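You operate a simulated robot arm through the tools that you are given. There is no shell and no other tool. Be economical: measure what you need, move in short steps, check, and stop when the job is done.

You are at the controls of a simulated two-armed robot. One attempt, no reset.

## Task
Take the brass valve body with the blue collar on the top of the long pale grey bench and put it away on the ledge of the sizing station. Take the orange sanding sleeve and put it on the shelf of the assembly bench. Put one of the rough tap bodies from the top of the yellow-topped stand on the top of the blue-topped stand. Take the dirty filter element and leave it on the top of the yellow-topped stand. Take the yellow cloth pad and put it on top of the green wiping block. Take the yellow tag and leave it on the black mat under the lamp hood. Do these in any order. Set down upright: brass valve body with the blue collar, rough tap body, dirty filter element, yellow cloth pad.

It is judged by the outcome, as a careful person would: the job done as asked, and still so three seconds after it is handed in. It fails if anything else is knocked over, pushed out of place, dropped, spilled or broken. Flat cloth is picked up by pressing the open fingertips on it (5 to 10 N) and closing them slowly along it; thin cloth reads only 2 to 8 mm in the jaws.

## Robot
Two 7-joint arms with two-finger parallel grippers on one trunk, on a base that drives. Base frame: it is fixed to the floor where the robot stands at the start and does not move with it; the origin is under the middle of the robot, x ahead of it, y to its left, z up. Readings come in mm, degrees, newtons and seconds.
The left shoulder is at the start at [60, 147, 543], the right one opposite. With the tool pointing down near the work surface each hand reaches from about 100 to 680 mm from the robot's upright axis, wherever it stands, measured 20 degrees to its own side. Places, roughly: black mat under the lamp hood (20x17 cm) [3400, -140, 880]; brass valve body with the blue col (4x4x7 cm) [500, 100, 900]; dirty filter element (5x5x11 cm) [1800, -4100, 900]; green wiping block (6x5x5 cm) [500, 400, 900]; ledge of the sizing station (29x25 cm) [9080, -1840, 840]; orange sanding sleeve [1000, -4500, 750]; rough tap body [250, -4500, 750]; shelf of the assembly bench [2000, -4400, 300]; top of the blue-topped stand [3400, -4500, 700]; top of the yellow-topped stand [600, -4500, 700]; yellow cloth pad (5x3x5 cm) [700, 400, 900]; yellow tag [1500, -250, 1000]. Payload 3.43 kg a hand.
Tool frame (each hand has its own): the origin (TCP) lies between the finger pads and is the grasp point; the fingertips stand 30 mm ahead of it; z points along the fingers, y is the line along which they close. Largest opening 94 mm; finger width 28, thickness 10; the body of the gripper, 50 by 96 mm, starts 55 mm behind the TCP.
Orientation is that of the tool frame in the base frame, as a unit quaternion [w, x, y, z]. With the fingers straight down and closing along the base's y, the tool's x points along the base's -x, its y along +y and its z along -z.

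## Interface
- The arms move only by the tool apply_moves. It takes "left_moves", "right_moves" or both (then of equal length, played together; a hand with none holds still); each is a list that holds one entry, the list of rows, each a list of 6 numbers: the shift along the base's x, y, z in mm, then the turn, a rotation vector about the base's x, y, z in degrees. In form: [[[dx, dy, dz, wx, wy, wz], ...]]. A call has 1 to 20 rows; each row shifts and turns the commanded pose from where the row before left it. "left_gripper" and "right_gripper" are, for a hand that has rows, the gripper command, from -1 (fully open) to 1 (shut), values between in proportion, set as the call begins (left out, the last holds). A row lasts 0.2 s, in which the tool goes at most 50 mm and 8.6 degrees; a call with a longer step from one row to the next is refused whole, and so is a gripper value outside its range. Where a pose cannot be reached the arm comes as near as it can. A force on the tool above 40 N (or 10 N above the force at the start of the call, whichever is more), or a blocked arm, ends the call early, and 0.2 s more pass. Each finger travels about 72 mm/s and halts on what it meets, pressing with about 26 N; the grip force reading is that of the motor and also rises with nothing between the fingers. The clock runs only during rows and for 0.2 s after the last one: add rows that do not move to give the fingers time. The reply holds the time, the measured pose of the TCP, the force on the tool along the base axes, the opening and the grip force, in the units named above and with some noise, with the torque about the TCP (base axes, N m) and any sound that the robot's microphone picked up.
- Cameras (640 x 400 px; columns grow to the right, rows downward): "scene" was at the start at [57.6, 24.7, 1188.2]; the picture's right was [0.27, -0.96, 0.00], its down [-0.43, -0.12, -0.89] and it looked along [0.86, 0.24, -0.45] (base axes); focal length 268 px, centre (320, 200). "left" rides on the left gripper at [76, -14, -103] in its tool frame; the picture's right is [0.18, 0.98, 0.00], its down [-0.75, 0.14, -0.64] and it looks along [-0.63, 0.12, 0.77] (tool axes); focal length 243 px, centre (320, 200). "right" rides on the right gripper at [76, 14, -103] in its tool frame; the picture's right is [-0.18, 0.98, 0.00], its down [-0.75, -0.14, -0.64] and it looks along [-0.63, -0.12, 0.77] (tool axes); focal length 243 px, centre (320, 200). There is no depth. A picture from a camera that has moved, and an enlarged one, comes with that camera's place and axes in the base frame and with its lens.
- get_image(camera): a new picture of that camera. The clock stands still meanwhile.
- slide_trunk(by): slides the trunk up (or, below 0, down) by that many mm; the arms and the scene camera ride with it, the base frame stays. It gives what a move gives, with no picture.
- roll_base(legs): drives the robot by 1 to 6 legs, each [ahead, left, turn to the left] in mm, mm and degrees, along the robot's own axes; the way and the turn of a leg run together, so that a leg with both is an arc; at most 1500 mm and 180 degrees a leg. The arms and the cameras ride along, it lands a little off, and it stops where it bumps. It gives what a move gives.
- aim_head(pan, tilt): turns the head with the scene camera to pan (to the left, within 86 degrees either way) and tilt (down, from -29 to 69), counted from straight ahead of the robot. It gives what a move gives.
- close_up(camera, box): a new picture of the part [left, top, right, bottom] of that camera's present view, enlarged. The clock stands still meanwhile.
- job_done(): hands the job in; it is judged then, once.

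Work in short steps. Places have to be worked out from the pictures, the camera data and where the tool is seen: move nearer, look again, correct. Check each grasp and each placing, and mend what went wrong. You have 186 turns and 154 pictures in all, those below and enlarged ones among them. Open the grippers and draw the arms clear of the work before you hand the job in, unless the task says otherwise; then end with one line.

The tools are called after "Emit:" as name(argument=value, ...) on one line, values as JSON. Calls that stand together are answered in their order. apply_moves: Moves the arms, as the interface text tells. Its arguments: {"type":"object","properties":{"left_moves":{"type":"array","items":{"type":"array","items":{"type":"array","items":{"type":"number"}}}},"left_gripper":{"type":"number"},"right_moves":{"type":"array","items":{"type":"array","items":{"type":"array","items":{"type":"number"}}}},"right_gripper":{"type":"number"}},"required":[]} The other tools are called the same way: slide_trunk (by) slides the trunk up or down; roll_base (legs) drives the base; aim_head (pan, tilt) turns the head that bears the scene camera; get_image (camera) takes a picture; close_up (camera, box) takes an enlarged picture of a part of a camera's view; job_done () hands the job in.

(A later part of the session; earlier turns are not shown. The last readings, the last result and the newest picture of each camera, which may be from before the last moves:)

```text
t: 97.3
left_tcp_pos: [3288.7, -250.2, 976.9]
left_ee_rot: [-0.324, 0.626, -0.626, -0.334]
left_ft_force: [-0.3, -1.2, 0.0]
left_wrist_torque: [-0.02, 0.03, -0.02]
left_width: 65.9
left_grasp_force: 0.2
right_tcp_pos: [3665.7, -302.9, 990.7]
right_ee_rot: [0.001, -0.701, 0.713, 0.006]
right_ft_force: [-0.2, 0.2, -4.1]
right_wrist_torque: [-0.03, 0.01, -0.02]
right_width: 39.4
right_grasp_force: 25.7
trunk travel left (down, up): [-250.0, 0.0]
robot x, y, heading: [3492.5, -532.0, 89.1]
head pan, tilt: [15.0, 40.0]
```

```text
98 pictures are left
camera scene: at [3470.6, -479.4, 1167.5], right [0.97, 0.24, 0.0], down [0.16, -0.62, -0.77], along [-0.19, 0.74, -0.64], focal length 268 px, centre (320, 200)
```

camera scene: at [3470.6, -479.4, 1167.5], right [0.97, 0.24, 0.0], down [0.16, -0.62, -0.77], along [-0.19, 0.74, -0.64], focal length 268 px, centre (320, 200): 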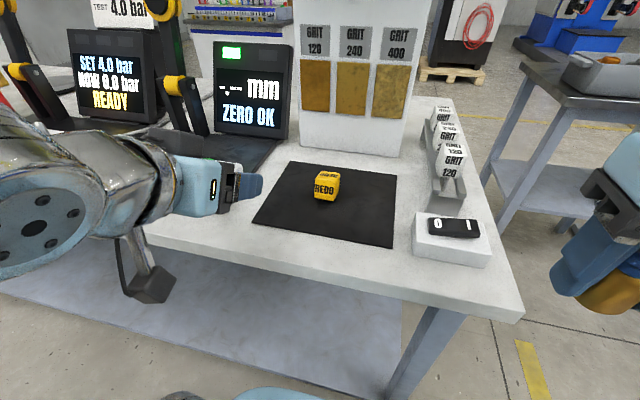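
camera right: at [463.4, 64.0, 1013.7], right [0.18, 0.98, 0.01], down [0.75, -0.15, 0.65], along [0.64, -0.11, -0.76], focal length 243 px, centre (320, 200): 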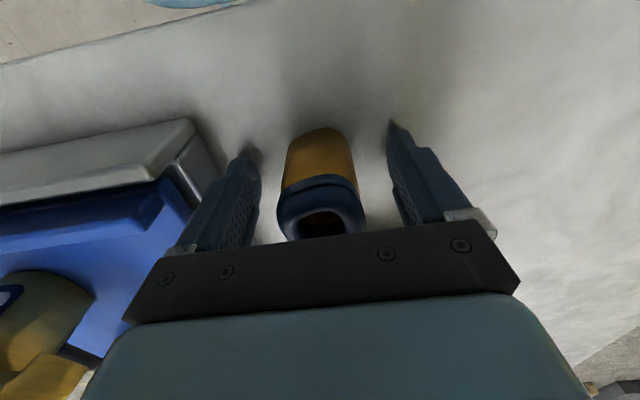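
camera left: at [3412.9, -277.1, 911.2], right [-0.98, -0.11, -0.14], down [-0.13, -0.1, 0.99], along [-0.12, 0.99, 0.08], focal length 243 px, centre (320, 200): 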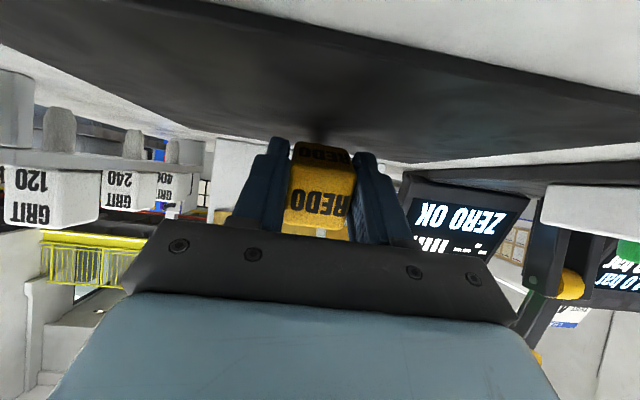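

Tag lies on the mat. Now the valve: I back off and look toward the sizing station (far +x).

Emit:
roll_base(legs=[[-420, 0, 0], [0, 0, -89]])

Emit:
aim_head(pan=0, tilt=12)

Emit:
get_image(camera="scene")

Emit:
aim_head(pan=-60, tilt=12)

Emit:
get_image(camera="scene")

```text
t: 103.6
left_tcp_pos: [3757.8, -741.3, 976.9]
left_ee_rot: [0.466, -0.02, 0.885, 0.017]
left_ft_force: [0.5, -0.7, 0.2]
left_wrist_torque: [0.01, 0.0, -0.03]
left_width: 65.9
left_grasp_force: 0.1
right_tcp_pos: [3722.5, -1117.7, 990.0]
right_ee_rot: [0.004, -0.013, 1.0, 0.005]
right_ft_force: [-0.2, 0.7, -3.6]
right_wrist_torque: [-0.01, -0.02, -0.03]
right_width: 39.6
right_grasp_force: 25.4
trunk travel left (down, up): [-250.0, 0.0]
robot x, y, heading: [3487.1, -960.1, 1.4]
head pan, tilt: [15.0, 40.0]
```

```text
t: 104.5
left_tcp_pos: [3758.6, -740.6, 977.3]
left_ee_rot: [0.465, -0.019, 0.885, 0.016]
left_ft_force: [0.3, 1.0, -0.1]
left_wrist_torque: [0.0, 0.01, -0.01]
left_width: 65.8
left_grasp_force: 0.1
right_tcp_pos: [3722.3, -1121.0, 991.5]
right_ee_rot: [0.004, -0.013, 1.0, 0.004]
right_ft_force: [0.4, -0.3, -3.1]
right_wrist_torque: [0.0, -0.01, 0.01]
right_width: 39.9
right_grasp_force: 26.3
trunk travel left (down, up): [-250.0, 0.0]
robot x, y, heading: [3486.7, -953.4, 1.6]
head pan, tilt: [0.0, 12.0]
```

```text
97 pictures are left
camera scene: at [3548.4, -954.1, 1211.9], right [0.03, -1.0, 0.0], down [-0.21, -0.01, -0.98], along [0.98, 0.03, -0.21], focal length 268 px, centre (320, 200)
```

scene: 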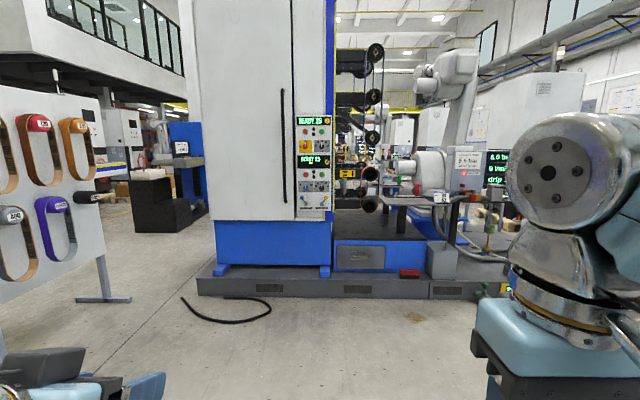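

```text
t: 105.8
left_tcp_pos: [3759.0, -739.9, 976.4]
left_ee_rot: [0.465, -0.018, 0.885, 0.016]
left_ft_force: [1.0, 0.2, 0.4]
left_wrist_torque: [0.02, -0.02, -0.01]
left_width: 65.8
left_grasp_force: 0.0
right_tcp_pos: [3721.2, -1120.5, 990.4]
right_ee_rot: [0.004, -0.012, 1.0, 0.004]
right_ft_force: [0.4, -0.3, -3.6]
right_wrist_torque: [0.02, 0.01, -0.01]
right_width: 39.6
right_grasp_force: 26.8
trunk travel left (down, up): [-250.0, 0.0]
robot x, y, heading: [3483.8, -955.4, 1.6]
head pan, tilt: [-60.0, 12.0]
```

```text
96 pictures are left
camera scene: at [3504.0, -1036.0, 1211.9], right [-0.85, -0.52, 0.0], down [-0.11, 0.18, -0.98], along [0.51, -0.83, -0.21], focal length 268 px, centre (320, 200)
```

scene: 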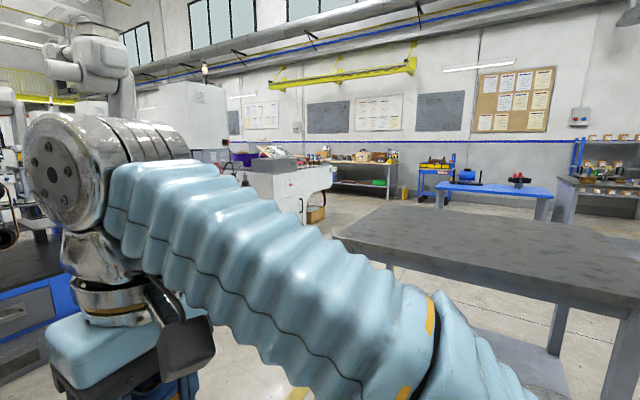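

A machine plinth blocks the way at x≈5560 (y 150 to -2420). I go around its right side: drive to about (4630,-2950) and look.

Emit:
roll_base(legs=[[1150, 0, -1.6], [0, -1500, 0], [0, -500, 0]])

Emit:
aim_head(pan=0, tilt=8)

Emit:
get_image(camera="scene")

```text
t: 121.3
left_tcp_pos: [4984.5, -2696.0, 978.1]
left_ee_rot: [0.465, -0.019, 0.885, 0.016]
left_ft_force: [-0.2, -0.8, -0.5]
left_wrist_torque: [-0.02, 0.04, 0.01]
left_width: 65.9
left_grasp_force: 0.1
right_tcp_pos: [4947.8, -3074.6, 991.2]
right_ee_rot: [0.004, -0.013, 1.0, 0.004]
right_ft_force: [-1.3, -0.2, -3.4]
right_wrist_torque: [-0.01, -0.02, 0.02]
right_width: 39.7
right_grasp_force: 25.8
trunk travel left (down, up): [-250.0, 0.0]
robot x, y, heading: [4709.1, -2910.3, 1.5]
head pan, tilt: [-60.0, 12.0]
```

```text
t: 122.6
left_tcp_pos: [4984.2, -2696.0, 976.5]
left_ee_rot: [0.466, -0.019, 0.884, 0.016]
left_ft_force: [-0.4, 0.4, 0.4]
left_wrist_torque: [-0.02, -0.01, 0.0]
left_width: 66.0
left_grasp_force: 0.0
right_tcp_pos: [4947.6, -3074.7, 991.2]
right_ee_rot: [0.004, -0.013, 1.0, 0.004]
right_ft_force: [-0.1, -0.3, -2.7]
right_wrist_torque: [0.04, 0.03, 0.0]
right_width: 39.6
right_grasp_force: 26.0
trunk travel left (down, up): [-250.0, 0.0]
robot x, y, heading: [4716.5, -2907.9, 1.6]
head pan, tilt: [0.0, 8.0]
```

```text
95 pictures are left
camera scene: at [4773.5, -2909.5, 1218.4], right [0.03, -1.0, 0.0], down [-0.14, 0.0, -0.99], along [0.99, 0.03, -0.14], focal length 268 px, centre (320, 200)
```

scene: 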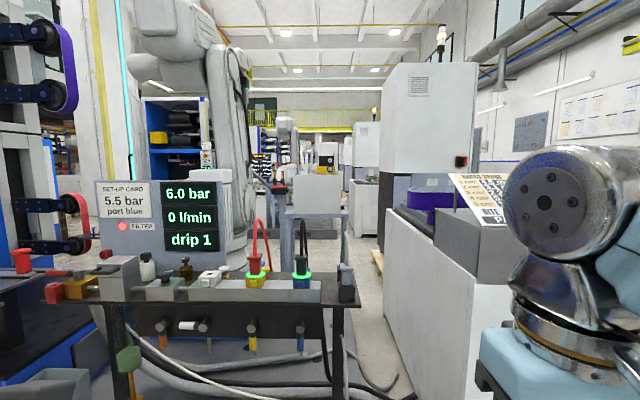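

The gap straight ahead is too narrow (~320 mm). I look further right for a passage.

Emit:
aim_head(pan=-30, tilt=-5)

Emit:
get_image(camera="scene")

Emit:
aim_head(pan=-84, tilt=10)

Emit:
get_image(camera="scene")

```text
t: 123.5
left_tcp_pos: [4984.8, -2696.3, 977.6]
left_ee_rot: [0.465, -0.019, 0.885, 0.017]
left_ft_force: [-0.1, -1.1, 0.7]
left_wrist_torque: [0.02, 0.04, -0.01]
left_width: 65.9
left_grasp_force: 0.1
right_tcp_pos: [4947.9, -3074.7, 990.2]
right_ee_rot: [0.004, -0.013, 1.0, 0.004]
right_ft_force: [0.7, -0.1, -3.0]
right_wrist_torque: [-0.02, -0.01, 0.0]
right_width: 39.7
right_grasp_force: 26.2
trunk travel left (down, up): [-250.0, 0.0]
robot x, y, heading: [4712.4, -2908.9, 1.5]
head pan, tilt: [-30.0, -5.0]
```

```text
94 pictures are left
camera scene: at [4757.8, -2953.5, 1238.9], right [-0.48, -0.88, 0.0], down [0.08, -0.04, -1.0], along [0.88, -0.47, 0.09], focal length 268 px, centre (320, 200)
```

scene: 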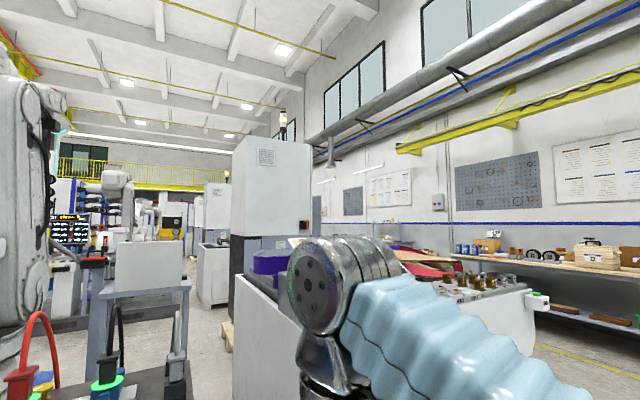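

```text
t: 124.7
left_tcp_pos: [4984.6, -2695.7, 976.8]
left_ee_rot: [0.466, -0.018, 0.885, 0.016]
left_ft_force: [-0.7, 0.5, -0.2]
left_wrist_torque: [0.0, 0.02, -0.02]
left_width: 66.1
left_grasp_force: 0.0
right_tcp_pos: [4947.8, -3073.7, 990.2]
right_ee_rot: [0.004, -0.013, 1.0, 0.005]
right_ft_force: [0.2, -0.1, -3.6]
right_wrist_torque: [-0.03, -0.02, 0.01]
right_width: 39.7
right_grasp_force: 26.1
trunk travel left (down, up): [-250.0, 0.0]
robot x, y, heading: [4714.1, -2912.8, 1.6]
head pan, tilt: [-84.0, 10.0]
```

```text
93 pictures are left
camera scene: at [4693.1, -3004.0, 1215.2], right [-0.99, -0.13, 0.0], down [-0.02, 0.17, -0.98], along [0.13, -0.98, -0.17], focal length 268 px, centre (320, 200)
```

scene: 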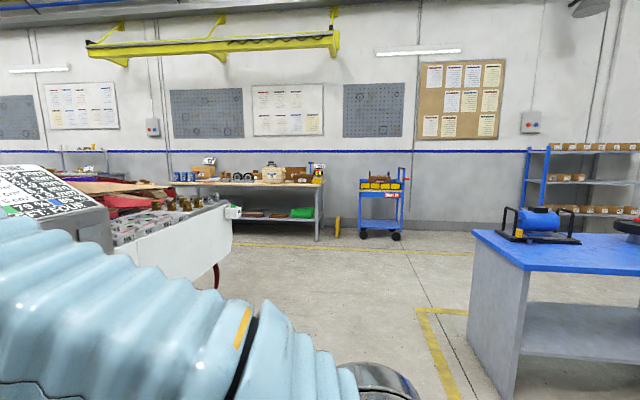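

The free aisle is at y≈-5300 (between the white cart, ending y≈-4500, and the wall benches). I drive there and onward in +x, then look toward the sizing station.

Emit:
roll_base(legs=[[-60, 0, -1.6], [0, -1500, 0], [0, -950, 0], [1500, 0, 0]])

Emit:
aim_head(pan=20, tilt=8)

Emit:
get_image(camera="scene")

Emit:
aim_head(pan=75, tilt=8)

Emit:
get_image(camera="scene")

```text
t: 144.6
left_tcp_pos: [6477.1, -5130.7, 977.0]
left_ee_rot: [0.465, -0.025, 0.885, 0.019]
left_ft_force: [-0.6, -0.2, -0.8]
left_wrist_torque: [-0.02, 0.02, 0.0]
left_width: 65.8
left_grasp_force: 0.1
right_tcp_pos: [6447.1, -5510.2, 991.7]
right_ee_rot: [0.005, -0.021, 1.0, 0.004]
right_ft_force: [0.0, 0.6, -3.8]
right_wrist_torque: [0.04, -0.01, 0.0]
right_width: 39.6
right_grasp_force: 26.1
trunk travel left (down, up): [-250.0, 0.0]
robot x, y, heading: [6206.0, -5352.1, 2.5]
head pan, tilt: [-84.0, 10.0]
```

```text
t: 146.4
left_tcp_pos: [6478.0, -5130.1, 976.6]
left_ee_rot: [0.465, -0.025, 0.885, 0.019]
left_ft_force: [0.2, 0.2, 0.4]
left_wrist_torque: [-0.01, -0.01, -0.02]
left_width: 65.8
left_grasp_force: 0.1
right_tcp_pos: [6446.5, -5510.0, 991.1]
right_ee_rot: [0.004, -0.021, 1.0, 0.005]
right_ft_force: [-0.5, -0.8, -3.8]
right_wrist_torque: [-0.01, -0.01, 0.01]
right_width: 39.6
right_grasp_force: 25.9
trunk travel left (down, up): [-250.0, 0.0]
robot x, y, heading: [6209.5, -5350.3, 2.4]
head pan, tilt: [20.0, 8.0]
```

```text
92 pictures are left
camera scene: at [6263.5, -5315.9, 1218.4], right [0.38, -0.92, 0.0], down [-0.13, -0.05, -0.99], along [0.92, 0.38, -0.14], focal length 268 px, centre (320, 200)
```

scene: 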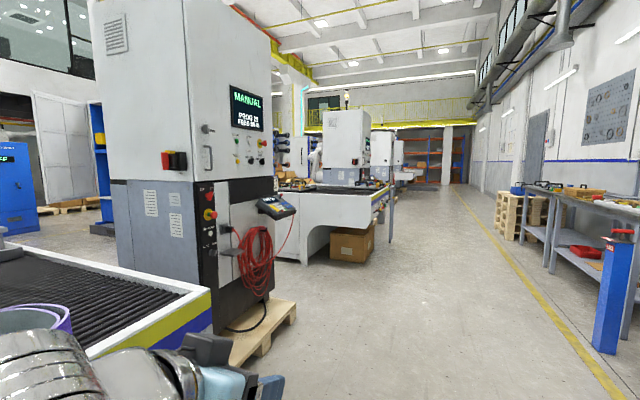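

```text
t: 147.6
left_tcp_pos: [6477.6, -5131.9, 976.4]
left_ee_rot: [0.465, -0.025, 0.885, 0.02]
left_ft_force: [-0.1, -0.3, 0.2]
left_wrist_torque: [0.03, -0.04, 0.0]
left_width: 65.7
left_grasp_force: 0.1
right_tcp_pos: [6447.1, -5511.6, 989.5]
right_ee_rot: [0.005, -0.021, 1.0, 0.004]
right_ft_force: [0.0, -0.6, -3.3]
right_wrist_torque: [0.02, -0.03, 0.0]
right_width: 39.5
right_grasp_force: 26.3
trunk travel left (down, up): [-250.0, 0.0]
robot x, y, heading: [6211.3, -5350.4, 2.6]
head pan, tilt: [75.0, 8.0]
```

```text
91 pictures are left
camera scene: at [6198.1, -5260.7, 1218.4], right [0.98, -0.22, 0.0], down [-0.03, -0.14, -0.99], along [0.22, 0.97, -0.14], focal length 268 px, centre (320, 200)
```

scene: 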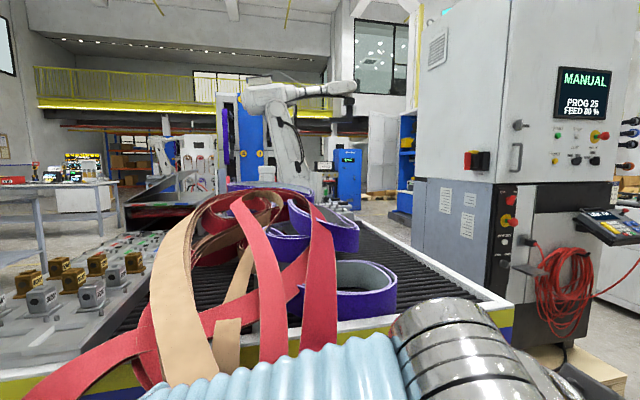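

I shift right away from the machine's belts, and drive on to x≈8600 to look through the gap past the cabinet.

Emit:
roll_base(legs=[[0, -170, -2.5], [1500, 0, 0], [880, 0, 0]])

Emit:
aim_head(pan=80, tilt=8)

Emit:
get_image(camera="scene")

```text
t: 160.4
left_tcp_pos: [8893.8, -5277.9, 977.0]
left_ee_rot: [0.465, -0.013, 0.885, 0.013]
left_ft_force: [1.0, 0.9, 0.3]
left_wrist_torque: [0.01, 0.01, 0.0]
left_width: 65.9
left_grasp_force: 0.1
right_tcp_pos: [8851.7, -5657.6, 990.4]
right_ee_rot: [0.004, -0.006, 1.0, 0.004]
right_ft_force: [0.3, -0.4, -3.6]
right_wrist_torque: [0.02, -0.02, -0.02]
right_width: 39.6
right_grasp_force: 26.3
trunk travel left (down, up): [-250.0, 0.0]
robot x, y, heading: [8620.3, -5489.8, 0.7]
head pan, tilt: [75.0, 8.0]
```

```text
t: 161.1
left_tcp_pos: [8894.0, -5277.2, 977.3]
left_ee_rot: [0.466, -0.013, 0.885, 0.013]
left_ft_force: [-0.4, 0.0, 0.1]
left_wrist_torque: [-0.02, 0.0, 0.01]
left_width: 66.0
left_grasp_force: 0.1
right_tcp_pos: [8851.5, -5656.9, 990.5]
right_ee_rot: [0.004, -0.006, 1.0, 0.005]
right_ft_force: [-0.8, -0.1, -3.2]
right_wrist_torque: [0.03, -0.01, 0.0]
right_width: 39.7
right_grasp_force: 26.3
trunk travel left (down, up): [-250.0, 0.0]
robot x, y, heading: [8618.8, -5489.3, 0.8]
head pan, tilt: [80.0, 8.0]
```

```text
90 pictures are left
camera scene: at [8602.8, -5397.9, 1218.4], right [0.99, -0.16, 0.0], down [-0.02, -0.14, -0.99], along [0.16, 0.98, -0.14], focal length 268 px, centre (320, 200)
```

scene: 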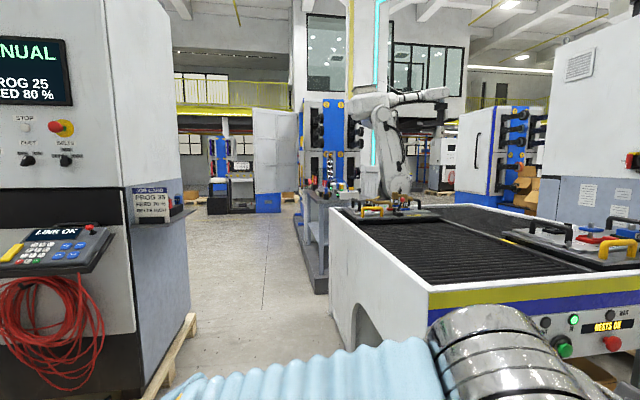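

A clear corridor (x≈7940-8990) leads to the station. I turn to +y and drive up it to y≈-2800.

Emit:
roll_base(legs=[[0, 0, 89.3], [0, 160, 0], [1500, 0, 0], [1200, 0, 0]])

Emit:
aim_head(pan=-25, tilt=15)

Emit:
get_image(camera="scene")

```text
t: 172.3
left_tcp_pos: [8230.3, -3842.1, 986.6]
left_ee_rot: [-0.328, 0.633, -0.61, -0.347]
left_ft_force: [0.5, 0.9, -0.6]
left_wrist_torque: [0.02, -0.01, -0.02]
left_width: 65.9
left_grasp_force: 0.1
right_tcp_pos: [8611.7, -3878.8, 991.6]
right_ee_rot: [-0.001, 0.713, -0.701, -0.008]
right_ft_force: [0.8, -0.4, -2.7]
right_wrist_torque: [0.01, 0.0, 0.0]
right_width: 39.9
right_grasp_force: 25.2
trunk travel left (down, up): [-250.0, 0.0]
robot x, y, heading: [8446.1, -4106.2, 91.0]
head pan, tilt: [80.0, 8.0]
stopped in leg 3: the robot was blocked; the commanded pose is now the measured one
```

```text
t: 174.1
left_tcp_pos: [8232.6, -3842.4, 987.4]
left_ee_rot: [-0.328, 0.633, -0.61, -0.347]
left_ft_force: [-0.9, 0.9, -0.8]
left_wrist_torque: [-0.02, 0.0, 0.02]
left_width: 66.0
left_grasp_force: 0.1
right_tcp_pos: [8613.3, -3880.2, 991.2]
right_ee_rot: [-0.002, 0.712, -0.702, -0.009]
right_ft_force: [0.7, 0.3, -3.8]
right_wrist_torque: [0.02, 0.0, -0.05]
right_width: 39.6
right_grasp_force: 26.1
trunk travel left (down, up): [-250.0, 0.0]
robot x, y, heading: [8443.7, -4108.7, 91.0]
head pan, tilt: [-25.0, 15.0]
```

```text
89 pictures are left
camera scene: at [8484.0, -4060.5, 1208.1], right [0.91, -0.41, 0.0], down [-0.11, -0.23, -0.97], along [0.39, 0.88, -0.25], focal length 268 px, centre (320, 200)
```

scene: 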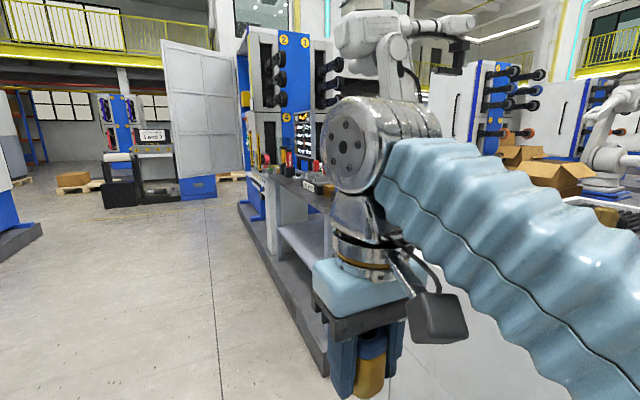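

Blocked; I look to the left and down to see what touched.

Emit:
aim_head(pan=70, tilt=30)

Emit:
get_image(camera="scene")

Emit:
aim_head(pan=-70, tilt=45)

Emit:
get_image(camera="scene")

```text
t: 175.8
left_tcp_pos: [8233.3, -3843.0, 986.4]
left_ee_rot: [-0.327, 0.632, -0.61, -0.347]
left_ft_force: [0.7, 0.4, 0.0]
left_wrist_torque: [-0.04, -0.01, 0.0]
left_width: 65.9
left_grasp_force: 0.1
right_tcp_pos: [8611.6, -3879.8, 991.6]
right_ee_rot: [-0.001, 0.712, -0.702, -0.009]
right_ft_force: [0.5, 0.3, -4.0]
right_wrist_torque: [0.03, 0.0, -0.06]
right_width: 39.9
right_grasp_force: 26.1
trunk travel left (down, up): [-250.0, 0.0]
robot x, y, heading: [8443.0, -4106.8, 91.0]
head pan, tilt: [70.0, 30.0]
```

```text
88 pictures are left
camera scene: at [8361.2, -4116.2, 1183.2], right [0.33, 0.95, 0.01], down [0.47, -0.16, -0.87], along [-0.82, 0.29, -0.5], focal length 268 px, centre (320, 200)
```

scene: 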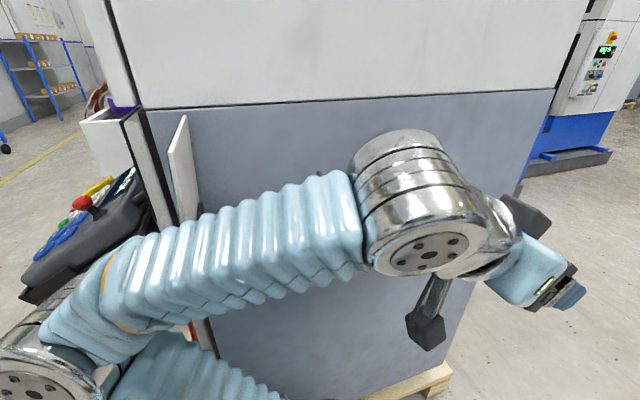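

```text
t: 178.1
left_tcp_pos: [8232.7, -3842.6, 984.6]
left_ee_rot: [-0.325, 0.633, -0.61, -0.348]
left_ft_force: [-0.2, 0.1, -0.2]
left_wrist_torque: [-0.01, 0.01, -0.01]
left_width: 65.7
left_grasp_force: 0.1
right_tcp_pos: [8614.2, -3880.1, 991.5]
right_ee_rot: [-0.002, 0.712, -0.702, -0.01]
right_ft_force: [-0.1, 0.3, -2.8]
right_wrist_torque: [0.0, 0.01, 0.02]
right_width: 39.6
right_grasp_force: 25.9
trunk travel left (down, up): [-250.0, 0.0]
robot x, y, heading: [8452.1, -4107.5, 91.2]
head pan, tilt: [-70.0, 45.0]
```

```text
87 pictures are left
camera scene: at [8523.2, -4116.6, 1160.1], right [0.36, -0.93, -0.01], down [-0.66, -0.25, -0.71], along [0.66, 0.26, -0.71], focal length 268 px, centre (320, 200)
```

scene: 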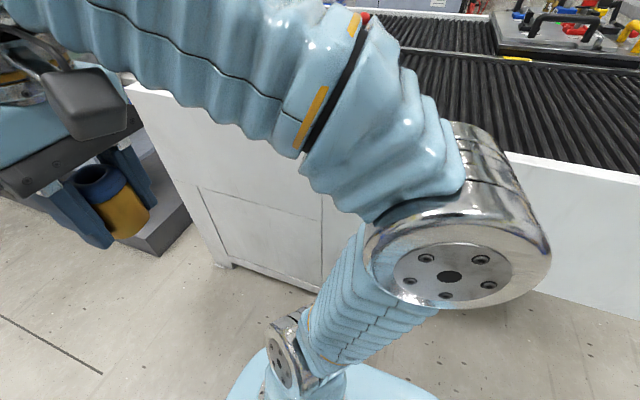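

The left elbow meets the cabinet corner. I back out, turn to face +x, and go up the corridor sideways, where my profile is slim.

Emit:
roll_base(legs=[[-1330, 0, 0], [0, 0, -91]])

Emit:
aim_head(pan=80, tilt=15)

Emit:
get_image(camera="scene")

```text
t: 188.5
left_tcp_pos: [8747.1, -5216.5, 980.9]
left_ee_rot: [0.472, -0.016, 0.882, 0.014]
left_ft_force: [-0.1, -0.5, 0.0]
left_wrist_torque: [0.0, -0.01, -0.01]
left_width: 65.9
left_grasp_force: 0.1
right_tcp_pos: [8710.8, -5596.0, 989.7]
right_ee_rot: [0.003, -0.009, 1.0, 0.004]
right_ft_force: [1.1, 0.4, -4.0]
right_wrist_torque: [0.02, -0.01, 0.01]
right_width: 39.7
right_grasp_force: 26.9
trunk travel left (down, up): [-250.0, 0.0]
robot x, y, heading: [8477.8, -5426.6, 0.8]
head pan, tilt: [-70.0, 45.0]
```

```text
t: 190.9
left_tcp_pos: [8747.8, -5217.0, 981.7]
left_ee_rot: [0.472, -0.016, 0.881, 0.014]
left_ft_force: [-0.2, 0.3, -0.7]
left_wrist_torque: [-0.01, 0.02, 0.01]
left_width: 65.6
left_grasp_force: 0.1
right_tcp_pos: [8711.4, -5597.4, 990.0]
right_ee_rot: [0.005, -0.008, 1.0, 0.004]
right_ft_force: [0.4, 0.3, -3.8]
right_wrist_torque: [0.02, 0.03, -0.02]
right_width: 39.6
right_grasp_force: 26.0
trunk travel left (down, up): [-250.0, 0.0]
robot x, y, heading: [8476.1, -5429.8, 1.0]
head pan, tilt: [80.0, 15.0]
```

```text
86 pictures are left
camera scene: at [8459.7, -5338.7, 1207.0], right [0.99, -0.16, 0.0], down [-0.04, -0.26, -0.97], along [0.15, 0.95, -0.26], focal length 268 px, centre (320, 200)
```

scene: 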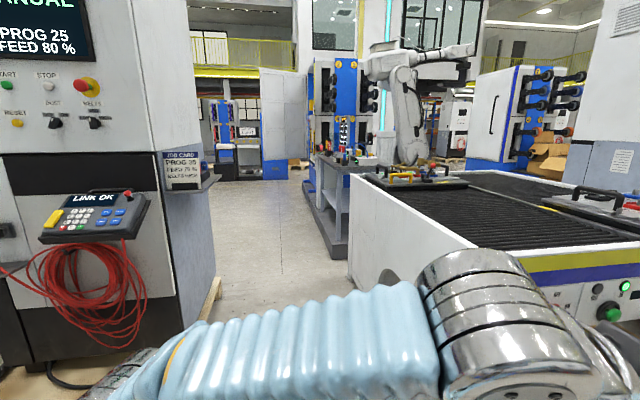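

I restore the left hand to vertical and pull it in, then go up the corridor sideways.

Emit:
apply_moves(left_moves=[[[-12, 5, 0, 0, 8, 0], [-12, 5, 0, 0, 8, 0], [-12, 5, 0, 0, 8, 0], [-12, 5, 0, 0, 8, 0], [-12, 5, 0, 0, 8, 0], [-12, 5, 0, 0, 8, 0], [-12, 5, 0, 0, 8, 0], [0, 0, 0, 0, 0, 0]]])

Emit:
roll_base(legs=[[60, 0, -1], [0, 1500, 0], [0, 1000, 0]])

Emit:
aim_head(pan=40, tilt=20)

Emit:
get_image(camera="scene")

```text
t: 192.7
left_tcp_pos: [8661.8, -5180.4, 980.4]
left_ee_rot: [0.025, -0.009, 1.0, 0.015]
left_ft_force: [0.1, -0.1, -0.3]
left_wrist_torque: [0.05, 0.01, 0.0]
left_width: 65.7
left_grasp_force: 0.0
left hand out of reach, approached as far as the arm can: row 7
right_tcp_pos: [8709.5, -5596.9, 991.5]
right_ee_rot: [0.004, -0.008, 1.0, 0.005]
right_ft_force: [0.5, 0.0, -2.4]
right_wrist_torque: [0.01, -0.02, 0.03]
right_width: 39.6
right_grasp_force: 26.1
trunk travel left (down, up): [-250.0, 0.0]
robot x, y, heading: [8473.1, -5431.1, 0.9]
head pan, tilt: [80.0, 15.0]
```

```text
t: 205.5
left_tcp_pos: [8691.2, -2663.1, 981.7]
left_ee_rot: [0.026, -0.013, 0.999, 0.016]
left_ft_force: [0.0, 1.0, -0.4]
left_wrist_torque: [-0.02, 0.01, 0.02]
left_width: 65.8
left_grasp_force: 0.0
right_tcp_pos: [8742.5, -3079.5, 990.4]
right_ee_rot: [0.004, -0.012, 1.0, 0.005]
right_ft_force: [-0.8, 1.0, -3.3]
right_wrist_torque: [-0.02, -0.03, -0.01]
right_width: 39.9
right_grasp_force: 26.1
trunk travel left (down, up): [-250.0, 0.0]
robot x, y, heading: [8508.9, -2912.3, 1.5]
head pan, tilt: [80.0, 15.0]
```

```text
t: 206.6
left_tcp_pos: [8691.3, -2660.6, 981.1]
left_ee_rot: [0.026, -0.013, 0.999, 0.015]
left_ft_force: [0.0, 0.6, 0.5]
left_wrist_torque: [-0.03, 0.02, -0.03]
left_width: 66.0
left_grasp_force: 0.1
right_tcp_pos: [8742.4, -3079.7, 990.7]
right_ee_rot: [0.005, -0.013, 1.0, 0.004]
right_ft_force: [-0.4, 0.5, -3.8]
right_wrist_torque: [-0.02, -0.01, 0.04]
right_width: 39.6
right_grasp_force: 25.9
trunk travel left (down, up): [-250.0, 0.0]
robot x, y, heading: [8505.8, -2913.8, 1.6]
head pan, tilt: [40.0, 20.0]
```

```text
85 pictures are left
camera scene: at [8545.6, -2853.9, 1198.9], right [0.66, -0.75, 0.0], down [-0.26, -0.23, -0.94], along [0.7, 0.62, -0.34], focal length 268 px, centre (320, 200)
```

scene: 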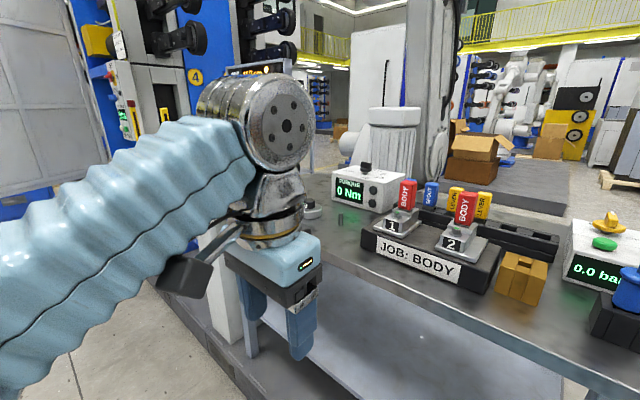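

I move 900 mm further along to be abreast of the ledge's listed position, and look.

Emit:
roll_base(legs=[[0, 880, -1.5]])

Emit:
aim_head(pan=5, tilt=25)

Emit:
get_image(camera="scene")

```text
t: 211.1
left_tcp_pos: [8689.5, -1815.8, 981.6]
left_ee_rot: [0.026, 0.002, 1.0, 0.015]
left_ft_force: [-0.2, 0.7, 0.2]
left_wrist_torque: [-0.03, 0.02, 0.02]
left_width: 65.5
left_grasp_force: 0.1
right_tcp_pos: [8729.1, -2235.4, 990.0]
right_ee_rot: [0.004, 0.003, 1.0, 0.004]
right_ft_force: [0.7, -0.6, -4.4]
right_wrist_torque: [0.07, 0.0, 0.01]
right_width: 39.7
right_grasp_force: 25.7
trunk travel left (down, up): [-250.0, 0.0]
robot x, y, heading: [8496.6, -2056.9, -0.2]
head pan, tilt: [40.0, 20.0]
```

```text
t: 212.1
left_tcp_pos: [8689.3, -1815.5, 981.7]
left_ee_rot: [0.026, 0.002, 1.0, 0.015]
left_ft_force: [-0.2, -0.1, 0.3]
left_wrist_torque: [-0.01, 0.01, 0.03]
left_width: 66.0
left_grasp_force: 0.1
right_tcp_pos: [8729.8, -2235.3, 990.0]
right_ee_rot: [0.004, 0.003, 1.0, 0.004]
right_ft_force: [0.2, -0.5, -3.8]
right_wrist_torque: [0.0, 0.0, -0.02]
right_width: 39.9
right_grasp_force: 25.9
trunk travel left (down, up): [-250.0, 0.0]
robot x, y, heading: [8499.0, -2063.9, -0.2]
head pan, tilt: [5.0, 25.0]
```

```text
84 pictures are left
camera scene: at [8559.4, -2055.4, 1190.8], right [0.08, -1.0, 0.0], down [-0.42, -0.04, -0.91], along [0.9, 0.08, -0.42], focal length 268 px, centre (320, 200)
```

scene: 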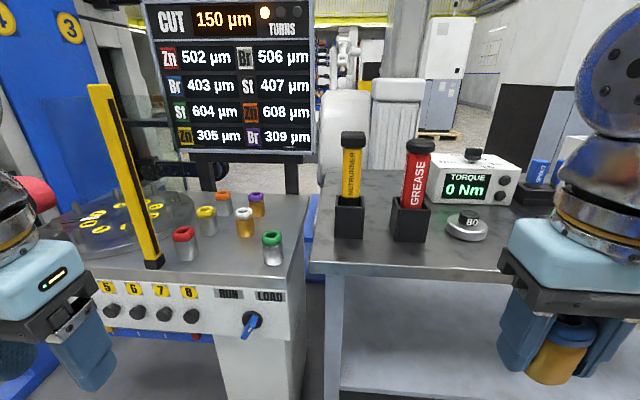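

The ledge (with other collared bodies on it) is seen around (240,240). I zoom in to pick a free spot.

Emit:
close_up(camera="scene", box=[140, 165, 320, 295])

```text
3.08 times, centred on (230, 230) of scene
camera zoom: at [8559.4, -2055.4, 1190.8], right [0.08, -1.0, 0.0], down [-0.42, -0.04, -0.91], along [0.9, 0.08, -0.42], focal length 826 px, centre (597, 108)
```

zoom: 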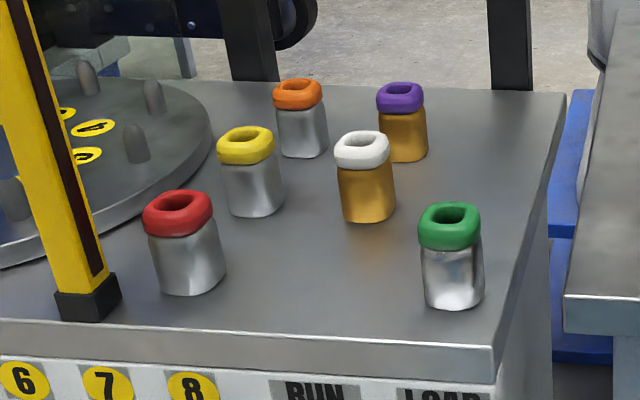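

A free spot lies between the red- and green-collared pieces at about (8998,-1828), surface z≈840. I drive so the right hand can reach it.

Emit:
roll_base(legs=[[0, 285, 0], [145, 0, 0]])

Emit:
aim_head(pan=0, tilt=45)

Emit:
get_image(camera="scene")

```text
t: 215.1
left_tcp_pos: [8837.9, -1532.1, 982.1]
left_ee_rot: [0.026, 0.002, 1.0, 0.014]
left_ft_force: [-0.6, -0.9, 0.6]
left_wrist_torque: [0.03, 0.0, -0.01]
left_width: 65.9
left_grasp_force: 0.1
right_tcp_pos: [8878.0, -1950.4, 990.2]
right_ee_rot: [0.004, 0.002, 1.0, 0.004]
right_ft_force: [-0.8, 0.2, -3.7]
right_wrist_torque: [-0.01, 0.01, -0.03]
right_width: 39.4
right_grasp_force: 25.9
trunk travel left (down, up): [-250.0, 0.0]
robot x, y, heading: [8648.0, -1778.6, 0.0]
head pan, tilt: [5.0, 25.0]
```

```text
t: 215.9
left_tcp_pos: [8838.3, -1532.3, 979.6]
left_ee_rot: [0.026, 0.003, 1.0, 0.015]
left_ft_force: [-0.4, -0.4, 0.3]
left_wrist_torque: [-0.02, 0.01, -0.02]
left_width: 65.9
left_grasp_force: 0.0
right_tcp_pos: [8878.9, -1950.8, 989.9]
right_ee_rot: [0.004, 0.003, 1.0, 0.005]
right_ft_force: [0.2, 0.0, -3.5]
right_wrist_torque: [0.0, 0.03, 0.02]
right_width: 39.8
right_grasp_force: 25.5
trunk travel left (down, up): [-250.0, 0.0]
robot x, y, heading: [8647.9, -1779.7, -0.5]
head pan, tilt: [0.0, 45.0]
```

```text
82 pictures are left
camera scene: at [8697.1, -1779.3, 1160.3], right [0.0, -1.0, 0.0], down [-0.71, 0.0, -0.71], along [0.71, 0.0, -0.71], focal length 268 px, centre (320, 200)
```

scene: 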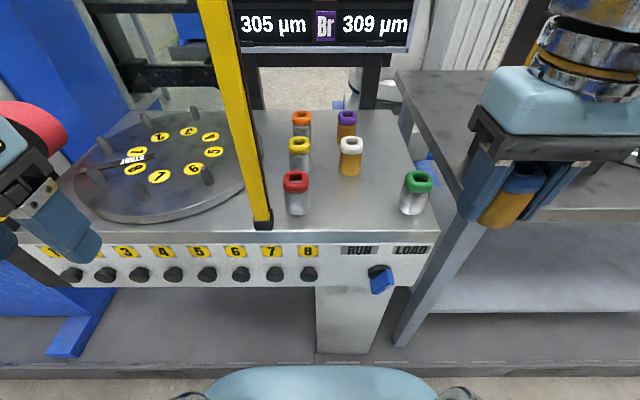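

Target (8998,-1835). I move the valve over it at height, then lower partway.

Emit:
apply_moves(right_moves=[[[30, 29, 0, 0, 0, 0], [30, 29, 0, 0, 0, 0], [30, 29, 0, 0, 0, 0], [29, 28, 0, 0, 0, 0], [0, 0, -20, 0, 0, 0], [0, 0, -20, 0, 0, 0], [0, 0, 0, 0, 0, 0]]])

Emit:
get_image(camera="scene")

Emit:
get_image(camera="right")

```text
t: 217.5
left_tcp_pos: [8838.9, -1532.1, 981.8]
left_ee_rot: [0.026, 0.002, 1.0, 0.014]
left_ft_force: [-0.6, 0.0, -0.5]
left_wrist_torque: [0.0, 0.03, -0.07]
left_width: 65.7
left_grasp_force: 0.1
right_tcp_pos: [8998.1, -1835.2, 948.2]
right_ee_rot: [0.005, 0.002, 1.0, 0.004]
right_ft_force: [0.7, 0.1, -3.2]
right_wrist_torque: [0.0, 0.03, -0.01]
right_width: 39.6
right_grasp_force: 25.3
trunk travel left (down, up): [-250.0, 0.0]
robot x, y, heading: [8647.2, -1779.0, -0.2]
head pan, tilt: [0.0, 45.0]
```

```text
81 pictures are left
camera scene: at [8697.1, -1779.2, 1160.2], right [0.0, -1.0, 0.0], down [-0.71, 0.0, -0.71], along [0.71, 0.0, -0.71], focal length 268 px, centre (320, 200)
```

scene: 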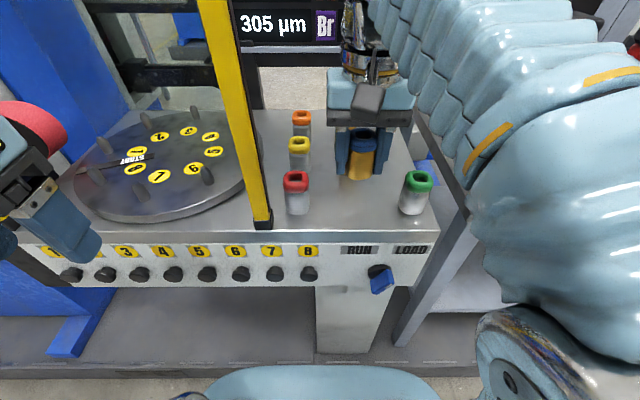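

```text
80 pictures are left
camera right: at [8921.6, -1821.7, 1051.6], right [0.19, 0.98, 0.01], down [0.75, -0.15, 0.65], along [0.64, -0.12, -0.76], focal length 243 px, centre (320, 200)
```

right: 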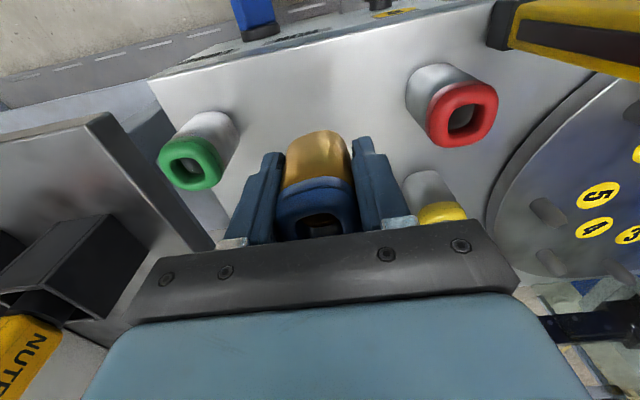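

Clear on both sides. I lower to just above the surface, then feel for contact.

Emit:
apply_moves(right_moves=[[[0, 0, -20, 0, 0, 0], [0, 0, -20, 0, 0, 0], [0, 0, -12, 0, 0, 0], [0, 0, -5, 0, 0, 0], [0, 0, -2, 0, 0, 0], [0, 0, -2, 0, 0, 0], [0, 0, 0, 0, 0, 0]]])

Emit:
close_up(camera="scene", box=[260, 120, 460, 245])

```text
t: 219.1
left_tcp_pos: [8838.1, -1531.4, 981.7]
left_ee_rot: [0.026, 0.001, 1.0, 0.015]
left_ft_force: [0.3, -0.5, -0.2]
left_wrist_torque: [0.0, -0.01, 0.02]
left_width: 65.7
left_grasp_force: 0.0
right_tcp_pos: [8997.5, -1835.3, 888.8]
right_ee_rot: [0.003, 0.003, 1.0, 0.005]
right_ft_force: [-0.2, -0.5, -3.6]
right_wrist_torque: [-0.02, 0.04, 0.04]
right_width: 39.6
right_grasp_force: 26.0
trunk travel left (down, up): [-250.0, 0.0]
robot x, y, heading: [8649.3, -1778.3, -0.4]
head pan, tilt: [0.0, 45.0]
```

```text
3.20 times, centred on (360, 182) of scene
camera zoom: at [8697.1, -1779.2, 1160.2], right [0.0, -1.0, 0.0], down [-0.71, 0.0, -0.71], along [0.71, 0.0, -0.71], focal length 859 px, centre (192, 256)
```

zoom: 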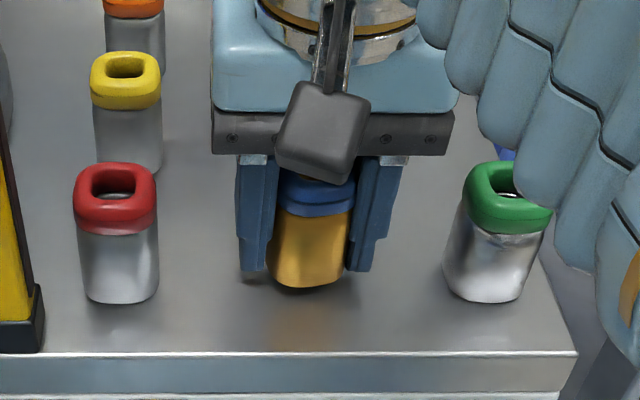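

Almost down; continue in 2 mm steps.

Emit:
apply_moves(right_moves=[[[0, 0, -2, 0, 0, 0], [0, 0, -2, 0, 0, 0], [0, 0, 0, 0, 0, 0]]])

Emit:
apply_moves(right_moves=[[[0, 0, -2, 0, 0, 0], [0, 0, 0, 0, 0, 0]]])

```text
t: 219.9
left_tcp_pos: [8838.2, -1531.8, 981.5]
left_ee_rot: [0.027, 0.002, 1.0, 0.015]
left_ft_force: [0.4, -0.2, 0.2]
left_wrist_torque: [-0.01, -0.03, 0.0]
left_width: 65.8
left_grasp_force: 0.1
right_tcp_pos: [8994.7, -1835.1, 886.0]
right_ee_rot: [0.004, 0.003, 1.0, 0.005]
right_ft_force: [0.1, 0.9, -3.5]
right_wrist_torque: [-0.01, 0.01, -0.02]
right_width: 40.1
right_grasp_force: 25.8
trunk travel left (down, up): [-250.0, 0.0]
robot x, y, heading: [8647.5, -1777.6, -0.3]
head pan, tilt: [0.0, 45.0]
```

```text
t: 220.5
left_tcp_pos: [8838.9, -1532.4, 981.0]
left_ee_rot: [0.026, 0.002, 1.0, 0.015]
left_ft_force: [1.1, -0.7, 0.2]
left_wrist_torque: [-0.01, 0.0, 0.02]
left_width: 65.7
left_grasp_force: 0.1
right_tcp_pos: [8997.2, -1835.7, 884.5]
right_ee_rot: [0.004, 0.003, 1.0, 0.004]
right_ft_force: [-0.3, -0.1, -3.3]
right_wrist_torque: [0.0, 0.01, -0.01]
right_width: 39.8
right_grasp_force: 25.9
trunk travel left (down, up): [-250.0, 0.0]
robot x, y, heading: [8646.8, -1779.5, -0.4]
head pan, tilt: [0.0, 45.0]
```

No contact yet at z 884.5; a few more millimetres.

Emit:
apply_moves(right_moves=[[[0, 0, -2, 0, 0, 0], [0, 0, -2, 0, 0, 0], [0, 0, 0, 0, 0, 0]]])

Emit:
apply_moves(right_moves=[[[0, 0, -2, 0, 0, 0], [0, 0, 0, 0, 0, 0]]])

Emit:
close_up(camera="scene", box=[300, 150, 440, 245])

```text
t: 221.3
left_tcp_pos: [8838.8, -1531.0, 981.8]
left_ee_rot: [0.026, 0.002, 1.0, 0.015]
left_ft_force: [-0.7, -0.3, 0.7]
left_wrist_torque: [0.02, -0.01, 0.01]
left_width: 65.9
left_grasp_force: 0.1
right_tcp_pos: [8996.0, -1836.7, 880.5]
right_ee_rot: [0.005, 0.002, 1.0, 0.004]
right_ft_force: [2.4, 2.8, 22.4]
right_wrist_torque: [-0.38, 0.14, 0.0]
right_width: 39.8
right_grasp_force: 25.7
trunk travel left (down, up): [-250.0, 0.0]
robot x, y, heading: [8648.9, -1778.0, -0.5]
head pan, tilt: [0.0, 45.0]
```

```text
t: 221.7
left_tcp_pos: [8835.5, -1531.8, 982.1]
left_ee_rot: [0.026, 0.002, 1.0, 0.015]
left_ft_force: [-0.4, -0.4, -0.3]
left_wrist_torque: [-0.01, 0.01, 0.02]
left_width: 65.9
left_grasp_force: 0.0
right_tcp_pos: [8995.3, -1835.7, 880.8]
right_ee_rot: [0.007, 0.002, 1.0, 0.004]
right_ft_force: [-3.6, 0.4, 20.8]
right_wrist_torque: [-0.54, 0.44, -0.07]
right_width: 39.5
right_grasp_force: 26.2
trunk travel left (down, up): [-250.0, 0.0]
robot x, y, heading: [8645.9, -1780.6, 0.1]
head pan, tilt: [0.0, 45.0]
stopped in row 1 (right hand): the force on the tool passed its limit at 45 N (the readings are from after the stop); the commanded pose is now the measured one
```

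```text
4.21 times, centred on (370, 198) of scene
camera zoom: at [8695.7, -1778.9, 1160.2], right [0.0, -1.0, 0.0], down [-0.71, 0.0, -0.71], along [0.71, 0.0, -0.71], focal length 1130 px, centre (110, 210)
```

zoom: 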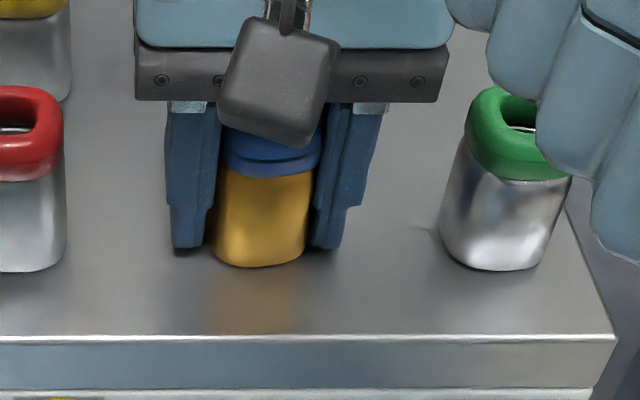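

Firm contact; I ease up 1 mm, open, and rise.

Emit:
apply_moves(right_moves=[[[0, 0, 1, 0, 0, 0], [0, 0, 0, 0, 0, 0]]])

Emit:
apply_moves(right_moves=[[[0, 0, 0, 0, 0, 0], [0, 0, 0, 0, 0, 0], [0, 0, 0, 0, 0, 0], [0, 0, 0, 0, 0, 0]]], right_gripper=-0.4)

Emit:
apply_moves(right_moves=[[[0, 0, 20, 0, 0, 0], [0, 0, 30, 0, 0, 0], [0, 0, 30, 0, 0, 0], [-5, 0, 20, 0, 0, 0], [-40, -30, 0, 0, 0, 0], [-45, -40, 0, 0, 0, 0], [0, 0, 0, 0, 0, 0]]])

Emit:
get_image(camera="scene")

```text
t: 222.3
left_tcp_pos: [8837.1, -1531.4, 980.4]
left_ee_rot: [0.026, 0.001, 1.0, 0.015]
left_ft_force: [-0.3, 0.0, -0.2]
left_wrist_torque: [-0.03, 0.02, -0.02]
left_width: 65.7
left_grasp_force: 0.0
right_tcp_pos: [8996.9, -1836.0, 880.8]
right_ee_rot: [0.006, 0.003, 1.0, 0.004]
right_ft_force: [-1.9, 1.6, -2.5]
right_wrist_torque: [-0.09, -0.12, 0.0]
right_width: 39.6
right_grasp_force: 26.6
trunk travel left (down, up): [-250.0, 0.0]
robot x, y, heading: [8646.7, -1778.9, -0.4]
head pan, tilt: [0.0, 45.0]
```

```text
t: 223.3
left_tcp_pos: [8838.4, -1530.8, 980.9]
left_ee_rot: [0.026, 0.002, 1.0, 0.014]
left_ft_force: [-0.2, 0.1, -0.1]
left_wrist_torque: [0.02, -0.01, 0.02]
left_width: 66.0
left_grasp_force: 0.1
right_tcp_pos: [8996.9, -1836.9, 880.9]
right_ee_rot: [0.006, 0.002, 1.0, 0.004]
right_ft_force: [-0.3, -0.3, 0.3]
right_wrist_torque: [-0.01, -0.02, 0.0]
right_width: 66.0
right_grasp_force: 0.0
trunk travel left (down, up): [-250.0, 0.0]
robot x, y, heading: [8648.8, -1781.7, -0.5]
head pan, tilt: [0.0, 45.0]
```

```text
refused: row 6 steps farther than a row can; nothing moved
```

```text
77 pictures are left
camera scene: at [8697.0, -1779.2, 1160.2], right [0.0, -1.0, 0.0], down [-0.71, 0.0, -0.71], along [0.71, 0.0, -0.71], focal length 268 px, centre (320, 200)
```

scene: 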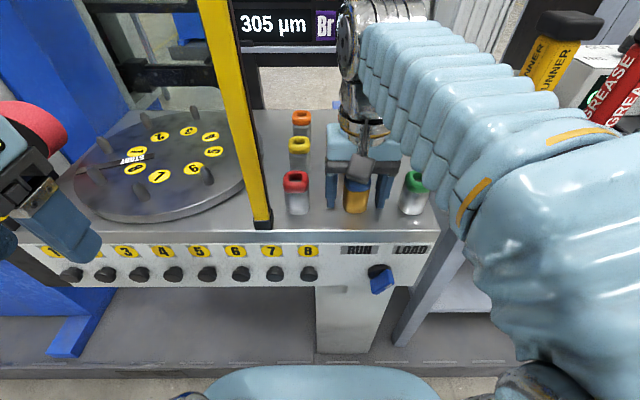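

Released; now rise and draw back with shorter steps.

Emit:
apply_moves(right_moves=[[[0, 0, 20, 0, 0, 0], [0, 0, 30, 0, 0, 0], [0, 0, 30, 0, 0, 0], [-5, 0, 20, 0, 0, 0], [-30, -30, 0, 0, 0, 0], [-30, -30, 0, 0, 0, 0], [-30, -30, 0, 0, 0, 0], [0, 0, 0, 0, 0, 0]]])

Emit:
get_image(camera="scene")

```text
t: 225.1
left_tcp_pos: [8838.2, -1532.3, 980.2]
left_ee_rot: [0.026, 0.002, 1.0, 0.015]
left_ft_force: [-0.7, 0.6, -0.5]
left_wrist_torque: [0.01, -0.04, -0.02]
left_width: 65.8
left_grasp_force: 0.0
right_tcp_pos: [8900.3, -1923.8, 978.4]
right_ee_rot: [0.005, 0.003, 1.0, 0.004]
right_ft_force: [-0.8, 0.3, -0.9]
right_wrist_torque: [0.01, -0.02, 0.0]
right_width: 66.0
right_grasp_force: 0.0
trunk travel left (down, up): [-250.0, 0.0]
robot x, y, heading: [8649.1, -1780.7, -0.3]
head pan, tilt: [0.0, 45.0]
```

```text
76 pictures are left
camera scene: at [8696.8, -1779.3, 1160.2], right [0.0, -1.0, 0.0], down [-0.71, 0.0, -0.71], along [0.71, 0.0, -0.71], focal length 268 px, centre (320, 200)
```

scene: 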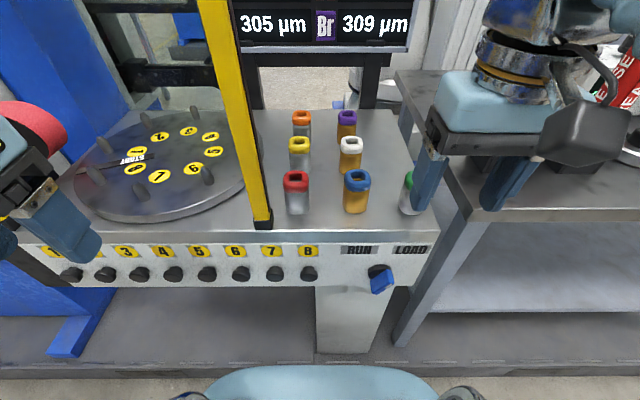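

Valve placed upright among the others. Now I retrace: back out, down the corridor sideways, and return along the aisle toward the stands.

Emit:
roll_base(legs=[[-125, 0, 0], [0, -1500, 0], [0, -1500, 0], [0, -720, 0]])

Emit:
roll_base(legs=[[-1500, 0, 0], [-1500, 0, 0], [-900, 0, 0]])

```text
t: 243.9
left_tcp_pos: [8874.8, -5230.3, 982.0]
left_ee_rot: [0.025, -0.026, 0.999, 0.016]
left_ft_force: [-0.7, 0.2, -0.1]
left_wrist_torque: [-0.02, 0.01, 0.03]
left_width: 65.9
left_grasp_force: 0.1
right_tcp_pos: [8959.9, -5619.2, 979.4]
right_ee_rot: [0.006, -0.026, 1.0, 0.005]
right_ft_force: [0.0, 0.3, 0.2]
right_wrist_torque: [0.04, 0.02, 0.01]
right_width: 66.1
right_grasp_force: 0.0
trunk travel left (down, up): [-250.0, 0.0]
robot x, y, heading: [8699.2, -5488.2, 3.0]
head pan, tilt: [0.0, 45.0]
```

```text
t: 262.6
left_tcp_pos: [5002.7, -5472.3, 980.6]
left_ee_rot: [0.026, -0.029, 0.999, 0.015]
left_ft_force: [-0.3, 0.4, -0.6]
left_wrist_torque: [0.01, -0.01, 0.0]
left_width: 65.9
left_grasp_force: 0.1
right_tcp_pos: [5087.3, -5860.2, 978.1]
right_ee_rot: [0.006, -0.028, 1.0, 0.004]
right_ft_force: [0.4, 0.1, -0.4]
right_wrist_torque: [-0.02, 0.01, -0.01]
right_width: 66.0
right_grasp_force: 0.1
trunk travel left (down, up): [-250.0, 0.0]
robot x, y, heading: [4827.8, -5733.3, 3.4]
head pan, tilt: [0.0, 45.0]
```

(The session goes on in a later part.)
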